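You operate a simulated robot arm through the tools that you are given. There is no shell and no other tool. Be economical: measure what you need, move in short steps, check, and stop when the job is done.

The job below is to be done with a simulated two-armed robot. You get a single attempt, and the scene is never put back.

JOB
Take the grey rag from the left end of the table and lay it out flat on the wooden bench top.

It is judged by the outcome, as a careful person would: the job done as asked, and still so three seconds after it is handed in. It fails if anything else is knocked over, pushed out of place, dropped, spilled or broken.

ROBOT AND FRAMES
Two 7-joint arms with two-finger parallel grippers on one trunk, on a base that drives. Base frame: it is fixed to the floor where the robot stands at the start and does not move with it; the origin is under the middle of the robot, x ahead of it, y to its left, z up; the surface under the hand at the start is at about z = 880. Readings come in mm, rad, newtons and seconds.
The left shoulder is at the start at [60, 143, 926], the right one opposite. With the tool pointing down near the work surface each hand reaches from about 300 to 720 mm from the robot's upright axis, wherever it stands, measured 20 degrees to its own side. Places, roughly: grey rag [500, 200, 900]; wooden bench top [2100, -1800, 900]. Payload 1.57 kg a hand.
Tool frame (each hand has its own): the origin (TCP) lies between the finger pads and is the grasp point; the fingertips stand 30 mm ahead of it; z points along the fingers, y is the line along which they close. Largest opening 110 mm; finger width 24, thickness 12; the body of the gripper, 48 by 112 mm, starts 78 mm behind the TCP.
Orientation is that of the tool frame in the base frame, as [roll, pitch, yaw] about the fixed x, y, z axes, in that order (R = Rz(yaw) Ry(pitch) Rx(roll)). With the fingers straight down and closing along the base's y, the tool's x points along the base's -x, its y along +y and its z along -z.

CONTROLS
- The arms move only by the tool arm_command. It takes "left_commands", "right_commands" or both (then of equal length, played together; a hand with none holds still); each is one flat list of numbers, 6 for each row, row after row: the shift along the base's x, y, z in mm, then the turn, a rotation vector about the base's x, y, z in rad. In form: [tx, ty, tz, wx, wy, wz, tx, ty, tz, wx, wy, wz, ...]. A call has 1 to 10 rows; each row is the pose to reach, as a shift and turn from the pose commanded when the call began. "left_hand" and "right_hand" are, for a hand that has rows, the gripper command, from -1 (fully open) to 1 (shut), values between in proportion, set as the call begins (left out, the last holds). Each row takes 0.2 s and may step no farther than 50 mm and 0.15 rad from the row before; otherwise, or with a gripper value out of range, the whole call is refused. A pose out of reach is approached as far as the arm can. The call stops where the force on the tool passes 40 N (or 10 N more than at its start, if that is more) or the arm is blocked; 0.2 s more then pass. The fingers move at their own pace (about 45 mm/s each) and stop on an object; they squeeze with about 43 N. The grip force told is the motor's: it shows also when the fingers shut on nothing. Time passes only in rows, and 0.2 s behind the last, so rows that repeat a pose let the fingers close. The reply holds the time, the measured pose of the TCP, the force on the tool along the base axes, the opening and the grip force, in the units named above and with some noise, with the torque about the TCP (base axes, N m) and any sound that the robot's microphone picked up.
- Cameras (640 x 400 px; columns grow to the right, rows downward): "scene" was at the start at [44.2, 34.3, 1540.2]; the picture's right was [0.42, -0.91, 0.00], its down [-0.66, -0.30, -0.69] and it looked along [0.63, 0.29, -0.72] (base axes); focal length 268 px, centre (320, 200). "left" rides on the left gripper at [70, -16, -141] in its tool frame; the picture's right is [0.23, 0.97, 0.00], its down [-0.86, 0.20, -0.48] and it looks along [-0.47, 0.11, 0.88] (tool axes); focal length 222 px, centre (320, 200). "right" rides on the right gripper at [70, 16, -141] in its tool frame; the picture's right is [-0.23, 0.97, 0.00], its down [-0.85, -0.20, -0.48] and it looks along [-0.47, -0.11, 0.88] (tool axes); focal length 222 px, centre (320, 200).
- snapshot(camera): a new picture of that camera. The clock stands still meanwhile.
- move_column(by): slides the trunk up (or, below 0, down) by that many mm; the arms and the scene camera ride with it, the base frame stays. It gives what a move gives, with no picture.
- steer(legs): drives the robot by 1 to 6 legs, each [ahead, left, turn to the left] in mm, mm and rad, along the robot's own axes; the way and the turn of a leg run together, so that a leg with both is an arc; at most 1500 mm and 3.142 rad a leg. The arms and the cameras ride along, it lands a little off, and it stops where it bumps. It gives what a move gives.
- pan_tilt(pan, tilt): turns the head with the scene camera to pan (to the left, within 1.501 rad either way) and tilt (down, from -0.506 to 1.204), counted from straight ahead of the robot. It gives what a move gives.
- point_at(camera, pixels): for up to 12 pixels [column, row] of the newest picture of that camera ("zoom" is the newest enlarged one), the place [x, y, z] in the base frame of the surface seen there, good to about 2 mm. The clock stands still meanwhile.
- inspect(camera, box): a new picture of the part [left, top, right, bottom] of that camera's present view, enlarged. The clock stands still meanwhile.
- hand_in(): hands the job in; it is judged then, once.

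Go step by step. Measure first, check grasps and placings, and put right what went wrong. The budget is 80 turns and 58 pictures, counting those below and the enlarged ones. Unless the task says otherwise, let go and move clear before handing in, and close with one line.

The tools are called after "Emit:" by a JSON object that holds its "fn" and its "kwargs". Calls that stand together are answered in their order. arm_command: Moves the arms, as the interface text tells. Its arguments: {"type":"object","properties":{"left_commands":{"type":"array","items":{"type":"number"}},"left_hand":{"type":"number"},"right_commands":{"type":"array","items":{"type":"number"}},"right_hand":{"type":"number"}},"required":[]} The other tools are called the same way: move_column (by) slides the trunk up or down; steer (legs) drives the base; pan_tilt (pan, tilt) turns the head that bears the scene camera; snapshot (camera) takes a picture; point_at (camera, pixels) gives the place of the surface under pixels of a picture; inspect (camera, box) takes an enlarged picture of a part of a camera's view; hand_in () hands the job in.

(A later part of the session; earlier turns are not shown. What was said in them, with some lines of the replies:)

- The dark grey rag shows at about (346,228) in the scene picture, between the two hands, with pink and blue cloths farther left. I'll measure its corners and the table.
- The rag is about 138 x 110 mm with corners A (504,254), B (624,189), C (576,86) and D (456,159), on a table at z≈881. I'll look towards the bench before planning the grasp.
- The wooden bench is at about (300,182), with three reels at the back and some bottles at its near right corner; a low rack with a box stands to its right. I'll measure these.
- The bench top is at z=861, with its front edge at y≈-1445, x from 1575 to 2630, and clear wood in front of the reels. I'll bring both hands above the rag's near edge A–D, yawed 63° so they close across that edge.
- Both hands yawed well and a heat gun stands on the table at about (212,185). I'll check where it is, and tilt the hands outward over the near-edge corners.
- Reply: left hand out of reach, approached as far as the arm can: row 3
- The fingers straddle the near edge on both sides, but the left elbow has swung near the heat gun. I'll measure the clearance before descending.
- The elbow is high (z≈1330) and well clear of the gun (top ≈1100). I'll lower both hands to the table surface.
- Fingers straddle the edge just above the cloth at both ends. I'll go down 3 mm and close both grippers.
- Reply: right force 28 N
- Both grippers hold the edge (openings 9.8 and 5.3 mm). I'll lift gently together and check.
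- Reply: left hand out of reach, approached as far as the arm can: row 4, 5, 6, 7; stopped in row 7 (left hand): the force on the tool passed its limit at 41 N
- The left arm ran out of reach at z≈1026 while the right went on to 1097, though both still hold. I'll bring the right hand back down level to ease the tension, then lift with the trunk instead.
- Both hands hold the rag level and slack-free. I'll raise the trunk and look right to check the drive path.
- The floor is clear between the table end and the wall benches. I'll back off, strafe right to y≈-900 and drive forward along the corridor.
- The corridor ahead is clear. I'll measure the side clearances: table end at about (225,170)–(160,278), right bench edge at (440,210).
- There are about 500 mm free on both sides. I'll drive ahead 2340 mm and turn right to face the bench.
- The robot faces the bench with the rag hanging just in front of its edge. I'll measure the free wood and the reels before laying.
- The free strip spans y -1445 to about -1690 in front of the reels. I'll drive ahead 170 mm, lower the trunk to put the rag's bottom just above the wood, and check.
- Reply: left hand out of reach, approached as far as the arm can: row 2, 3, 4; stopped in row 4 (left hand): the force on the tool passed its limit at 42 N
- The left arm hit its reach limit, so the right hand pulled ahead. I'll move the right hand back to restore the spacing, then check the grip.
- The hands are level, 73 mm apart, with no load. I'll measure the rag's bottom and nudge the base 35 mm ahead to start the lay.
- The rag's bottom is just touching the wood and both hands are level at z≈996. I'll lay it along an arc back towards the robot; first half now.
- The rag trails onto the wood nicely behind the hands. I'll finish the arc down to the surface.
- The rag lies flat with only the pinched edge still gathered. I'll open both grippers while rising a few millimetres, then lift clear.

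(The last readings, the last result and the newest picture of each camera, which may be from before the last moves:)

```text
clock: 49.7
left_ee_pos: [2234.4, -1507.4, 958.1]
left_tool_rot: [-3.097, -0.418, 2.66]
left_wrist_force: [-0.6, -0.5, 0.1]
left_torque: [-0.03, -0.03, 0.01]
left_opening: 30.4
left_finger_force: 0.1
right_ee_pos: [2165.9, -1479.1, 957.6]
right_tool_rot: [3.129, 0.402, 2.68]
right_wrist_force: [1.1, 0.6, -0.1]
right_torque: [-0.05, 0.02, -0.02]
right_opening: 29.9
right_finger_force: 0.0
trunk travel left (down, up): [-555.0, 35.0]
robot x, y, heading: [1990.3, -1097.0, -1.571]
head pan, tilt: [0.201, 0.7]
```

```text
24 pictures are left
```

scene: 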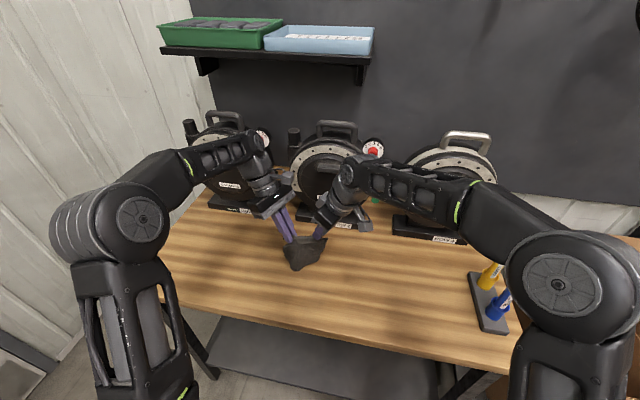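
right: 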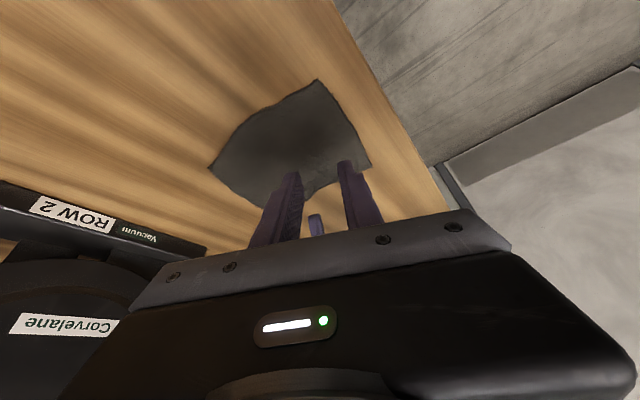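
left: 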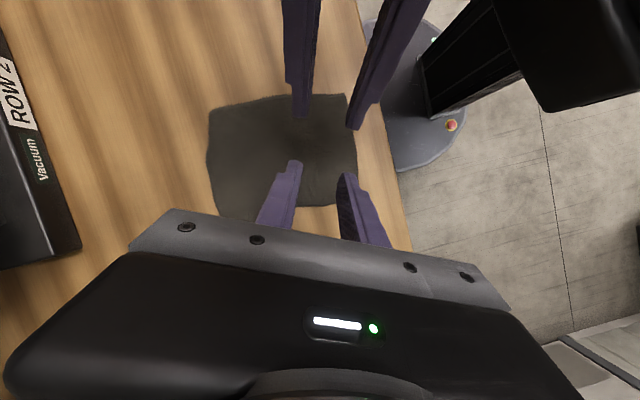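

The rag has opened out flat and both hands are free. I'll raise the trunk, back away and check it.

Emit:
{"fn": "move_column", "kwargs": {"by": 35}}

Emit:
{"fn": "steer", "kwargs": {"legs": [[-300, 0, 0]]}}

Emit:
{"fn": "pan_tilt", "kwargs": {"pan": 0.2, "tilt": 0.65}}

Emit:
{"fn": "snapshot", "kwargs": {"camera": "scene"}}

Emit:
{"fn": "inspect", "kwargs": {"camera": "scene", "box": [220, 120, 400, 260]}}

```text
clock: 50.5
left_ee_pos: [2234.5, -1507.5, 992.4]
left_tool_rot: [-3.097, -0.416, 2.658]
left_wrist_force: [0.1, -1.3, 0.3]
left_torque: [0.04, 0.02, 0.0]
left_opening: 30.2
left_finger_force: 0.1
right_ee_pos: [2166.4, -1480.9, 992.7]
right_tool_rot: [3.128, 0.405, 2.677]
right_wrist_force: [1.1, 0.1, 0.7]
right_torque: [0.0, 0.01, 0.0]
right_opening: 30.4
right_finger_force: 0.0
trunk travel left (down, up): [-590.0, 0.0]
robot x, y, heading: [1989.7, -1097.3, -1.573]
head pan, tilt: [0.201, 0.7]
```

```text
clock: 52.5
left_ee_pos: [2234.1, -1208.6, 993.0]
left_tool_rot: [-3.096, -0.416, 2.66]
left_wrist_force: [0.2, 0.5, 0.1]
left_torque: [-0.02, 0.03, 0.05]
left_opening: 30.4
left_finger_force: 0.0
right_ee_pos: [2165.4, -1182.3, 991.7]
right_tool_rot: [3.129, 0.403, 2.679]
right_wrist_force: [0.5, 0.1, 0.3]
right_torque: [-0.01, 0.03, -0.02]
right_opening: 30.4
right_finger_force: 0.0
trunk travel left (down, up): [-590.0, 0.0]
robot x, y, heading: [1990.8, -802.2, -1.573]
head pan, tilt: [0.201, 0.7]
```

```text
clock: 53.1
left_ee_pos: [2234.9, -1208.6, 991.3]
left_tool_rot: [-3.099, -0.416, 2.66]
left_wrist_force: [0.4, 0.0, -0.8]
left_torque: [-0.04, 0.01, 0.03]
left_opening: 30.1
left_finger_force: 0.1
right_ee_pos: [2166.2, -1182.1, 992.4]
right_tool_rot: [3.129, 0.404, 2.68]
right_wrist_force: [0.7, 0.8, -0.1]
right_torque: [0.0, 0.01, 0.0]
right_opening: 30.0
right_finger_force: 0.1
trunk travel left (down, up): [-590.0, 0.0]
robot x, y, heading: [1992.3, -803.1, -1.563]
head pan, tilt: [0.201, 0.649]
```

```text
23 pictures are left
```

scene: 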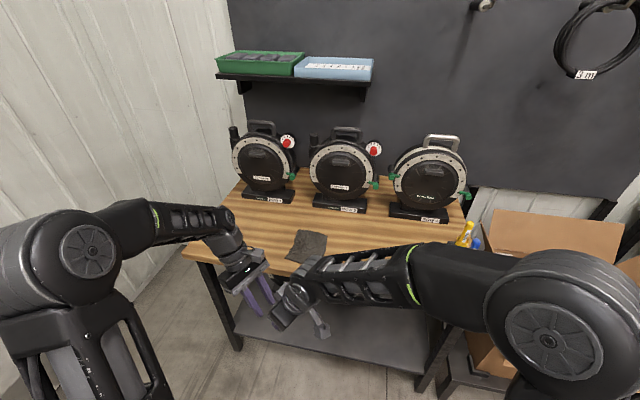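

```text
2.86 times, centred on (310, 190) of scene
```

zoom: 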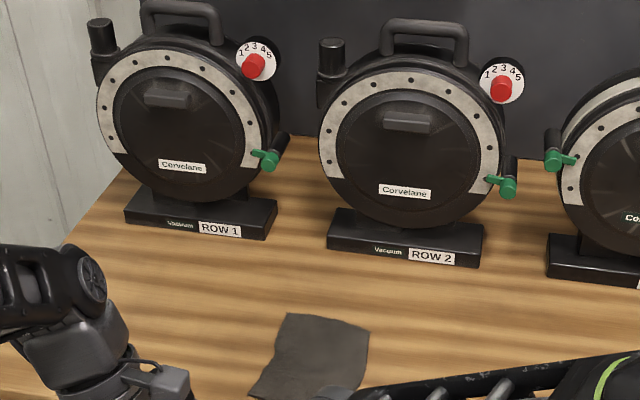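

The rag looks flat but the right wrist hides its near edge. I'll back off further for a full view.

Emit:
{"fn": "steer", "kwargs": {"legs": [[0, 280, 0]]}}

Emit:
{"fn": "pan_tilt", "kwargs": {"pan": -0.1, "tilt": 0.65}}

Emit:
{"fn": "snapshot", "kwargs": {"camera": "scene"}}

```text
clock: 55.1
left_ee_pos: [2517.4, -1209.0, 990.4]
left_tool_rot: [-3.099, -0.418, 2.661]
left_wrist_force: [-0.5, 0.9, -0.9]
left_torque: [0.01, 0.04, 0.01]
left_opening: 30.1
left_finger_force: 0.0
right_ee_pos: [2448.3, -1180.9, 992.2]
right_tool_rot: [3.129, 0.404, 2.682]
right_wrist_force: [-0.3, 0.0, 0.7]
right_torque: [0.07, 0.01, 0.01]
right_opening: 30.5
right_finger_force: 0.0
trunk travel left (down, up): [-590.0, 0.0]
robot x, y, heading: [2273.5, -796.8, -1.565]
head pan, tilt: [0.201, 0.649]
```

```text
clock: 55.9
left_ee_pos: [2517.3, -1208.5, 991.7]
left_tool_rot: [-3.098, -0.417, 2.663]
left_wrist_force: [0.8, -0.1, 0.1]
left_torque: [-0.01, 0.0, 0.03]
left_opening: 30.3
left_finger_force: 0.1
right_ee_pos: [2447.2, -1181.3, 991.5]
right_tool_rot: [3.128, 0.402, 2.683]
right_wrist_force: [0.1, -1.0, -0.4]
right_torque: [0.0, -0.02, 0.0]
right_opening: 30.3
right_finger_force: 0.1
trunk travel left (down, up): [-590.0, 0.0]
robot x, y, heading: [2271.1, -800.8, -1.561]
head pan, tilt: [-0.099, 0.649]
```

```text
21 pictures are left
```

scene: 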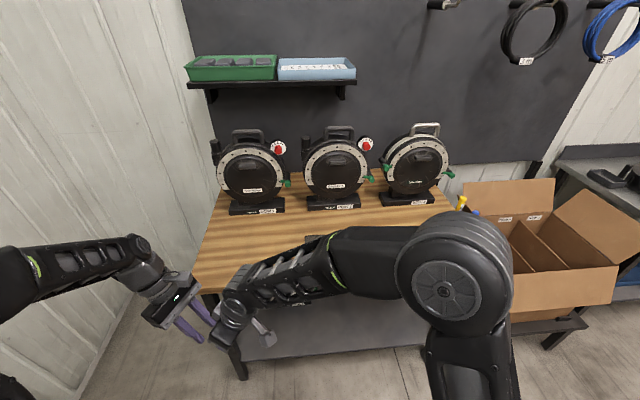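

That put the right forearm over it; I'll strafe to the other side.

Emit:
{"fn": "steer", "kwargs": {"legs": [[0, -530, 0]]}}

Emit:
{"fn": "pan_tilt", "kwargs": {"pan": 0.5, "tilt": 0.65}}

Emit:
{"fn": "snapshot", "kwargs": {"camera": "scene"}}

```text
clock: 59.0
left_ee_pos: [1986.2, -1210.2, 992.0]
left_tool_rot: [-3.1, -0.415, 2.661]
left_wrist_force: [0.6, 0.4, -0.3]
left_torque: [-0.02, -0.06, -0.01]
left_opening: 30.2
left_finger_force: 0.0
right_ee_pos: [1915.9, -1184.0, 991.5]
right_tool_rot: [3.127, 0.404, 2.683]
right_wrist_force: [-0.6, -0.6, -0.1]
right_torque: [-0.03, -0.04, -0.06]
right_opening: 30.2
right_finger_force: 0.0
trunk travel left (down, up): [-590.0, 0.0]
robot x, y, heading: [1739.8, -802.8, -1.568]
head pan, tilt: [-0.099, 0.649]
```

```text
clock: 60.0
left_ee_pos: [1986.0, -1210.9, 992.2]
left_tool_rot: [-3.097, -0.418, 2.662]
left_wrist_force: [-0.7, -0.2, 0.0]
left_torque: [-0.02, -0.01, -0.01]
left_opening: 30.3
left_finger_force: 0.1
right_ee_pos: [1916.2, -1184.1, 991.4]
right_tool_rot: [3.128, 0.404, 2.681]
right_wrist_force: [-0.6, -0.2, 0.4]
right_torque: [0.01, 0.0, 0.03]
right_opening: 30.3
right_finger_force: 0.1
trunk travel left (down, up): [-590.0, 0.0]
robot x, y, heading: [1740.4, -802.2, -1.569]
head pan, tilt: [0.499, 0.649]
```

```text
20 pictures are left
```

scene: 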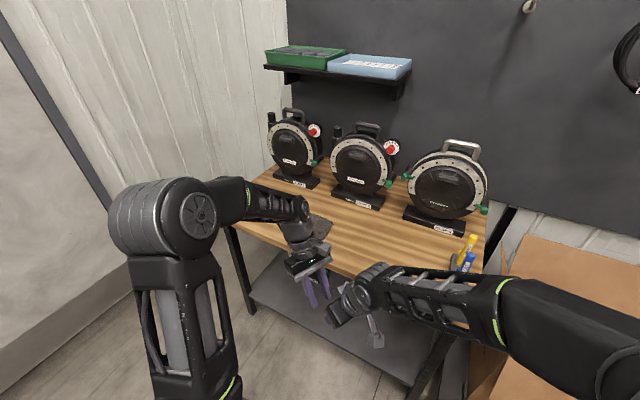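

Now the left wrist covers it. I'll centre on the rag and spread the two hands apart for a clear view.

Emit:
{"fn": "steer", "kwargs": {"legs": [[0, 330, 0]]}}

Emit:
{"fn": "arm_command", "kwargs": {"right_commands": [-40, 10, 0, 0, 0, 0, -80, 20, 0, 0, 0, 0, -120, 30, 0, 0, 0, 0, -160, 40, 0, 0, 0, 0, -200, 50, 0, 0, 0, 0, -240, 50, 0, 0, 0, 0]}}

Emit:
{"fn": "pan_tilt", "kwargs": {"pan": 0.1, "tilt": 0.75}}

Emit:
{"fn": "snapshot", "kwargs": {"camera": "scene"}}

```text
clock: 62.1
left_ee_pos: [2320.3, -1209.3, 991.2]
left_tool_rot: [-3.099, -0.418, 2.661]
left_wrist_force: [-0.4, 0.4, 0.1]
left_torque: [0.0, 0.0, 0.03]
left_opening: 30.3
left_finger_force: 0.0
right_ee_pos: [2251.0, -1181.9, 990.8]
right_tool_rot: [3.13, 0.402, 2.683]
right_wrist_force: [0.1, -0.4, 0.4]
right_torque: [0.01, 0.03, -0.03]
right_opening: 30.1
right_finger_force: 0.2
trunk travel left (down, up): [-590.0, 0.0]
robot x, y, heading: [2072.6, -798.7, -1.57]
head pan, tilt: [0.499, 0.649]
```

```text
clock: 63.5
left_ee_pos: [2318.7, -1209.5, 992.1]
left_tool_rot: [-3.098, -0.416, 2.661]
left_wrist_force: [0.2, 0.2, 0.0]
left_torque: [0.01, 0.01, 0.0]
left_opening: 30.3
left_finger_force: 0.1
right_ee_pos: [2011.5, -1139.4, 993.4]
right_tool_rot: [3.125, 0.402, 2.68]
right_wrist_force: [0.1, 0.5, 1.0]
right_torque: [-0.01, -0.02, 0.02]
right_opening: 30.3
right_finger_force: 0.1
right hand out of reach, approached as far as the arm can: row 6
trunk travel left (down, up): [-590.0, 0.0]
robot x, y, heading: [2074.1, -802.6, -1.564]
head pan, tilt: [0.499, 0.649]
```

```text
clock: 64.4
left_ee_pos: [2319.6, -1209.9, 991.6]
left_tool_rot: [-3.097, -0.417, 2.662]
left_wrist_force: [0.1, 0.1, 0.2]
left_torque: [0.02, 0.01, -0.01]
left_opening: 30.3
left_finger_force: 0.1
right_ee_pos: [2011.6, -1139.0, 993.2]
right_tool_rot: [3.127, 0.4, 2.683]
right_wrist_force: [-0.5, -0.3, -0.2]
right_torque: [-0.01, 0.01, 0.01]
right_opening: 30.5
right_finger_force: 0.1
trunk travel left (down, up): [-590.0, 0.0]
robot x, y, heading: [2073.0, -801.4, -1.568]
head pan, tilt: [0.099, 0.75]
```

```text
19 pictures are left
```

scene: 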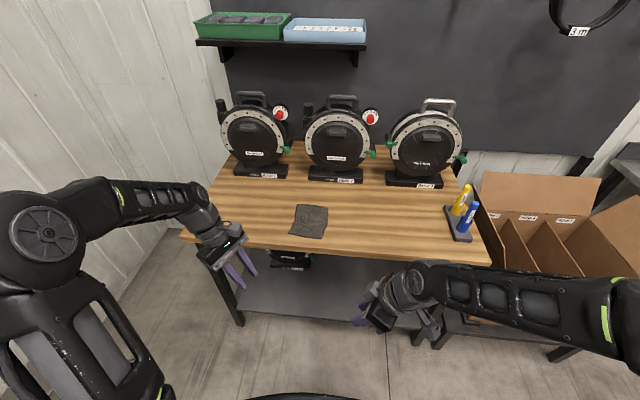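

The whole rag is now visible at (309,221), in one piece on the wood. I'll zoom in and measure its flatness.

Emit:
{"fn": "inspect", "kwargs": {"camera": "scene", "box": [270, 190, 350, 250]}}

Emit:
{"fn": "point_at", "kwargs": {"camera": "zoom", "pixels": [[215, 115], [455, 130], [450, 270], [415, 385], [160, 360], [320, 250], [250, 200], [400, 330], [240, 340], [320, 375], [400, 180], [300, 440]]}}

```text
6.67 times, centred on (310, 220) of scene
```

zoom: 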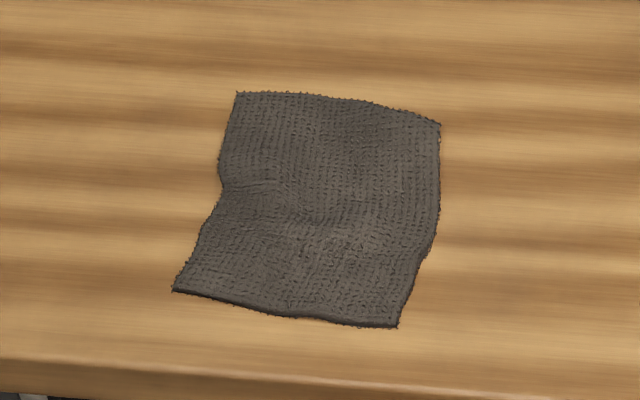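

```text
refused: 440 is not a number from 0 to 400
```

Emit:
{"fn": "point_at", "kwargs": {"camera": "zoom", "pixels": [[242, 98], [436, 128], [432, 235], [395, 322], [178, 287], [320, 215], [230, 185], [370, 240], [240, 270], [300, 310], [320, 150], [300, 360]]}}

```text
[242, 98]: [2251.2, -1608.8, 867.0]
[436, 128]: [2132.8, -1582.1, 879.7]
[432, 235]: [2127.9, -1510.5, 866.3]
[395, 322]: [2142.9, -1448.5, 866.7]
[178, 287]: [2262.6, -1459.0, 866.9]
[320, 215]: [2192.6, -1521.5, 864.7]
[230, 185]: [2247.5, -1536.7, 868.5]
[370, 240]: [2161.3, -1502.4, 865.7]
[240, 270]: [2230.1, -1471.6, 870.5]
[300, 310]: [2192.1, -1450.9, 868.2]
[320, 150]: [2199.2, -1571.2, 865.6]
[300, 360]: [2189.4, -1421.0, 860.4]
```

The rag is spread about 130 x 150 mm, fully on the top (edge beyond y≈-1421) and within a few mm of flat, except perhaps the far right corner at z≈880. I'll check that corner more closely.

Emit:
{"fn": "inspect", "kwargs": {"camera": "scene", "box": [305, 195, 337, 215]}}

Emit:
{"fn": "point_at", "kwargs": {"camera": "zoom", "pixels": [[400, 190], [420, 200], [440, 220], [380, 220], [340, 200], [420, 260], [300, 160], [420, 300], [330, 260], [250, 150], [200, 200], [430, 380]]}}

```text
16.00 times, centred on (321, 205) of scene
```

zoom: 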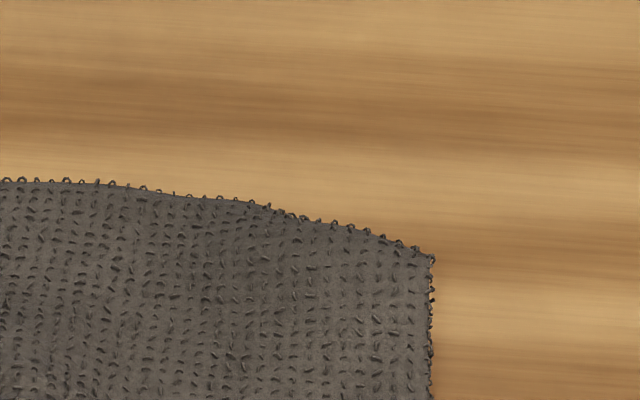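

```text
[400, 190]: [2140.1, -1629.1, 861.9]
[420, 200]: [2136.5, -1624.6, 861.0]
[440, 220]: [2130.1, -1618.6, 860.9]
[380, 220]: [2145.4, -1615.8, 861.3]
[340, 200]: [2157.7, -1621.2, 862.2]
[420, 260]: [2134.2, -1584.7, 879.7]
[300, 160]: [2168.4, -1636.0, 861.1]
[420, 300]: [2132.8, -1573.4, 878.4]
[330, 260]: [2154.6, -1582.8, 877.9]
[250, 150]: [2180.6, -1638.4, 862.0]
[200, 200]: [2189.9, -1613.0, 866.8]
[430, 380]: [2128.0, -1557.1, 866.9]
```

The far right corner stands about 17 mm up. I'll press it down gently with the closed right hand: drive in and hover over it first.

Emit:
{"fn": "steer", "kwargs": {"legs": [[250, 118, 0]]}}

Emit:
{"fn": "arm_command", "kwargs": {"right_commands": [0, -30, 0, 0, 0, 0, 0, -60, 0, 0, 0, 0, 0, -90, 0, 0, 0, 0, 0, -120, 0, 0, 0, 0, 0, -150, 0, 0, 0, 0, 0, -181, 0, 0, 0, 0], "right_hand": 1}}

Emit:
{"fn": "snapshot", "kwargs": {"camera": "right"}}

```text
clock: 66.4
left_ee_pos: [2439.3, -1460.8, 992.0]
left_tool_rot: [-3.099, -0.418, 2.663]
left_wrist_force: [0.5, -0.4, 0.1]
left_torque: [0.02, -0.01, -0.04]
left_opening: 30.5
left_finger_force: 0.0
right_ee_pos: [2131.2, -1391.0, 993.9]
right_tool_rot: [3.125, 0.403, 2.683]
right_wrist_force: [0.0, 0.0, 0.2]
right_torque: [0.04, 0.03, 0.02]
right_opening: 30.1
right_finger_force: 0.0
trunk travel left (down, up): [-590.0, 0.0]
robot x, y, heading: [2192.7, -1048.8, -1.569]
head pan, tilt: [0.099, 0.75]
```

```text
clock: 67.8
left_ee_pos: [2438.9, -1460.1, 991.5]
left_tool_rot: [-3.098, -0.418, 2.665]
left_wrist_force: [-0.4, 0.5, 0.2]
left_torque: [0.0, 0.01, -0.02]
left_opening: 30.4
left_finger_force: 0.1
right_ee_pos: [2131.1, -1571.8, 992.0]
right_tool_rot: [3.126, 0.402, 2.682]
right_wrist_force: [0.1, -0.6, 0.0]
right_torque: [0.01, 0.0, 0.03]
right_opening: 0.1
right_finger_force: 21.6
trunk travel left (down, up): [-590.0, 0.0]
robot x, y, heading: [2194.3, -1047.5, -1.567]
head pan, tilt: [0.099, 0.75]
```

```text
16 pictures are left
```

right: 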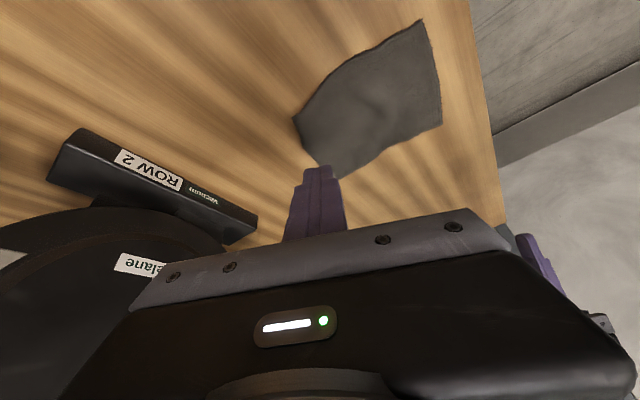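

The closed fingertips are over the corner at (325,168). I'll press straight down, hold briefly, and lift.

Emit:
{"fn": "arm_command", "kwargs": {"right_commands": [0, 0, -35, 0, 0, 0, 0, 0, -65, 0, 0, 0, 0, 0, -80, 0, 0, 0, 0, 0, -90, 0, 0, 0, 0, 0, -95, 0, 0, 0, 0, 0, -97, 0, 0, 0, 0, 0, -97, 0, 0, 0, 0, 0, -97, 0, 0, 0]}}

Emit:
{"fn": "arm_command", "kwargs": {"right_commands": [0, 0, 10, 0, 0, 0, 0, 0, 40, 0, 0, 0, 0, 0, 80, 0, 0, 0]}}

Emit:
{"fn": "snapshot", "kwargs": {"camera": "right"}}

Emit:
{"fn": "point_at", "kwargs": {"camera": "right", "pixels": [[298, 118], [305, 135], [318, 150], [330, 160], [320, 120], [340, 150], [350, 100], [400, 60], [430, 120], [418, 25]]}}

```text
clock: 69.6
left_ee_pos: [2440.0, -1460.4, 992.2]
left_tool_rot: [-3.098, -0.417, 2.664]
left_wrist_force: [0.4, -0.5, 0.8]
left_torque: [0.0, -0.02, -0.02]
left_opening: 30.5
left_finger_force: 0.1
right_ee_pos: [2131.0, -1571.8, 896.0]
right_tool_rot: [3.128, 0.402, 2.682]
right_wrist_force: [0.2, -0.2, 1.3]
right_torque: [0.01, -0.02, 0.01]
right_opening: 0.3
right_finger_force: 21.5
trunk travel left (down, up): [-590.0, 0.0]
robot x, y, heading: [2195.8, -1048.2, -1.568]
head pan, tilt: [0.099, 0.75]
```

```text
clock: 70.4
left_ee_pos: [2438.2, -1459.6, 991.6]
left_tool_rot: [-3.098, -0.415, 2.663]
left_wrist_force: [0.4, -0.1, 0.7]
left_torque: [0.0, 0.0, -0.02]
left_opening: 30.3
left_finger_force: 0.1
right_ee_pos: [2130.9, -1569.1, 977.5]
right_tool_rot: [3.128, 0.401, 2.684]
right_wrist_force: [0.2, 0.4, -0.1]
right_torque: [-0.02, 0.01, -0.02]
right_opening: 0.1
right_finger_force: 21.5
trunk travel left (down, up): [-590.0, 0.0]
robot x, y, heading: [2192.6, -1049.6, -1.561]
head pan, tilt: [0.099, 0.75]
```

```text
15 pictures are left
```

right: 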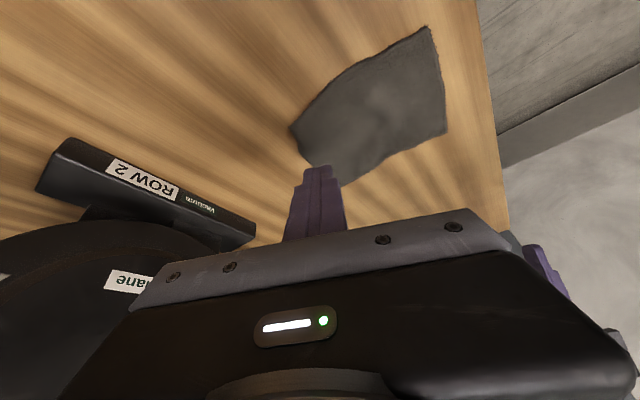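

```text
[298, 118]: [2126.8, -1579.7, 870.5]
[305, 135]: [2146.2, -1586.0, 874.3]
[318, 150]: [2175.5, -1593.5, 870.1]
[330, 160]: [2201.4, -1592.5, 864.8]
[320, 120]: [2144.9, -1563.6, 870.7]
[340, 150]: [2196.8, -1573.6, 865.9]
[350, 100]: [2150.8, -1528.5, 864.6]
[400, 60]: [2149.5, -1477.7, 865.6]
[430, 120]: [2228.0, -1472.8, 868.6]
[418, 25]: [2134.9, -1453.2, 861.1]
```

The corner is now down to about 870–874, so the whole rag lies within roughly 10 mm of flat. I'll back clear and take a last look.

Emit:
{"fn": "arm_command", "kwargs": {"right_commands": [0, 30, 0, 0, 0, 0, 0, 60, 0, 0, 0, 0, 0, 90, 0, 0, 0, 0, 0, 120, 0, 0, 0, 0, 0, 150, 0, 0, 0, 0, 0, 180, 0, 0, 0, 0]}}

Emit:
{"fn": "steer", "kwargs": {"legs": [[-250, -118, 0]]}}

Emit:
{"fn": "snapshot", "kwargs": {"camera": "scene"}}

Emit:
{"fn": "inspect", "kwargs": {"camera": "scene", "box": [270, 190, 350, 250]}}

```text
clock: 71.8
left_ee_pos: [2439.2, -1460.3, 992.3]
left_tool_rot: [-3.097, -0.417, 2.663]
left_wrist_force: [0.1, 0.2, 0.2]
left_torque: [-0.02, -0.02, 0.01]
left_opening: 30.3
left_finger_force: 0.0
right_ee_pos: [2131.4, -1393.4, 977.6]
right_tool_rot: [3.125, 0.4, 2.683]
right_wrist_force: [0.1, -1.1, 0.0]
right_torque: [0.03, 0.02, -0.01]
right_opening: 0.0
right_finger_force: 21.7
trunk travel left (down, up): [-590.0, 0.0]
robot x, y, heading: [2194.2, -1051.7, -1.567]
head pan, tilt: [0.099, 0.75]
```

```text
clock: 73.7
left_ee_pos: [2320.5, -1207.6, 991.8]
left_tool_rot: [-3.098, -0.415, 2.664]
left_wrist_force: [0.1, 1.2, -0.1]
left_torque: [0.01, -0.03, 0.02]
left_opening: 30.3
left_finger_force: 0.0
right_ee_pos: [2013.8, -1141.0, 977.6]
right_tool_rot: [3.126, 0.402, 2.683]
right_wrist_force: [0.1, -0.3, -0.5]
right_torque: [-0.02, 0.0, 0.01]
right_opening: 0.0
right_finger_force: 21.4
trunk travel left (down, up): [-590.0, 0.0]
robot x, y, heading: [2073.2, -799.1, -1.565]
head pan, tilt: [0.099, 0.75]
```

```text
14 pictures are left
```

scene: 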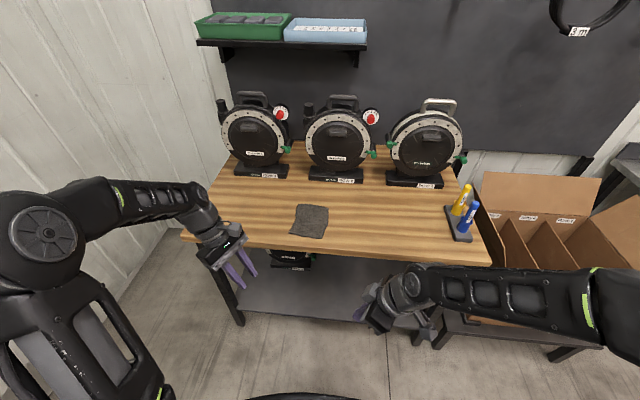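

```text
6.67 times, centred on (310, 220) of scene
```

zoom: 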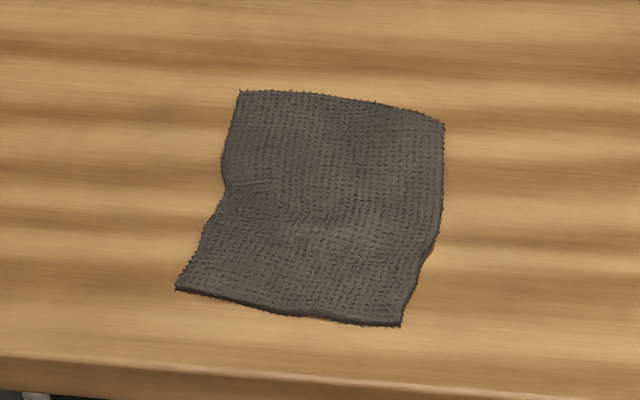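

The rag lies flat at about (310,221), fully on the bench top, both hands are clear, and the reels and markers are where they were. I'm handing in.

Emit:
{"fn": "hand_in", "kwargs": {}}

```text
The job is handed in.
```

The grey rag is laid out flat on the wooden bench top, apart from slight waves of about 10 mm, and as far as the pictures show nothing else was moved.
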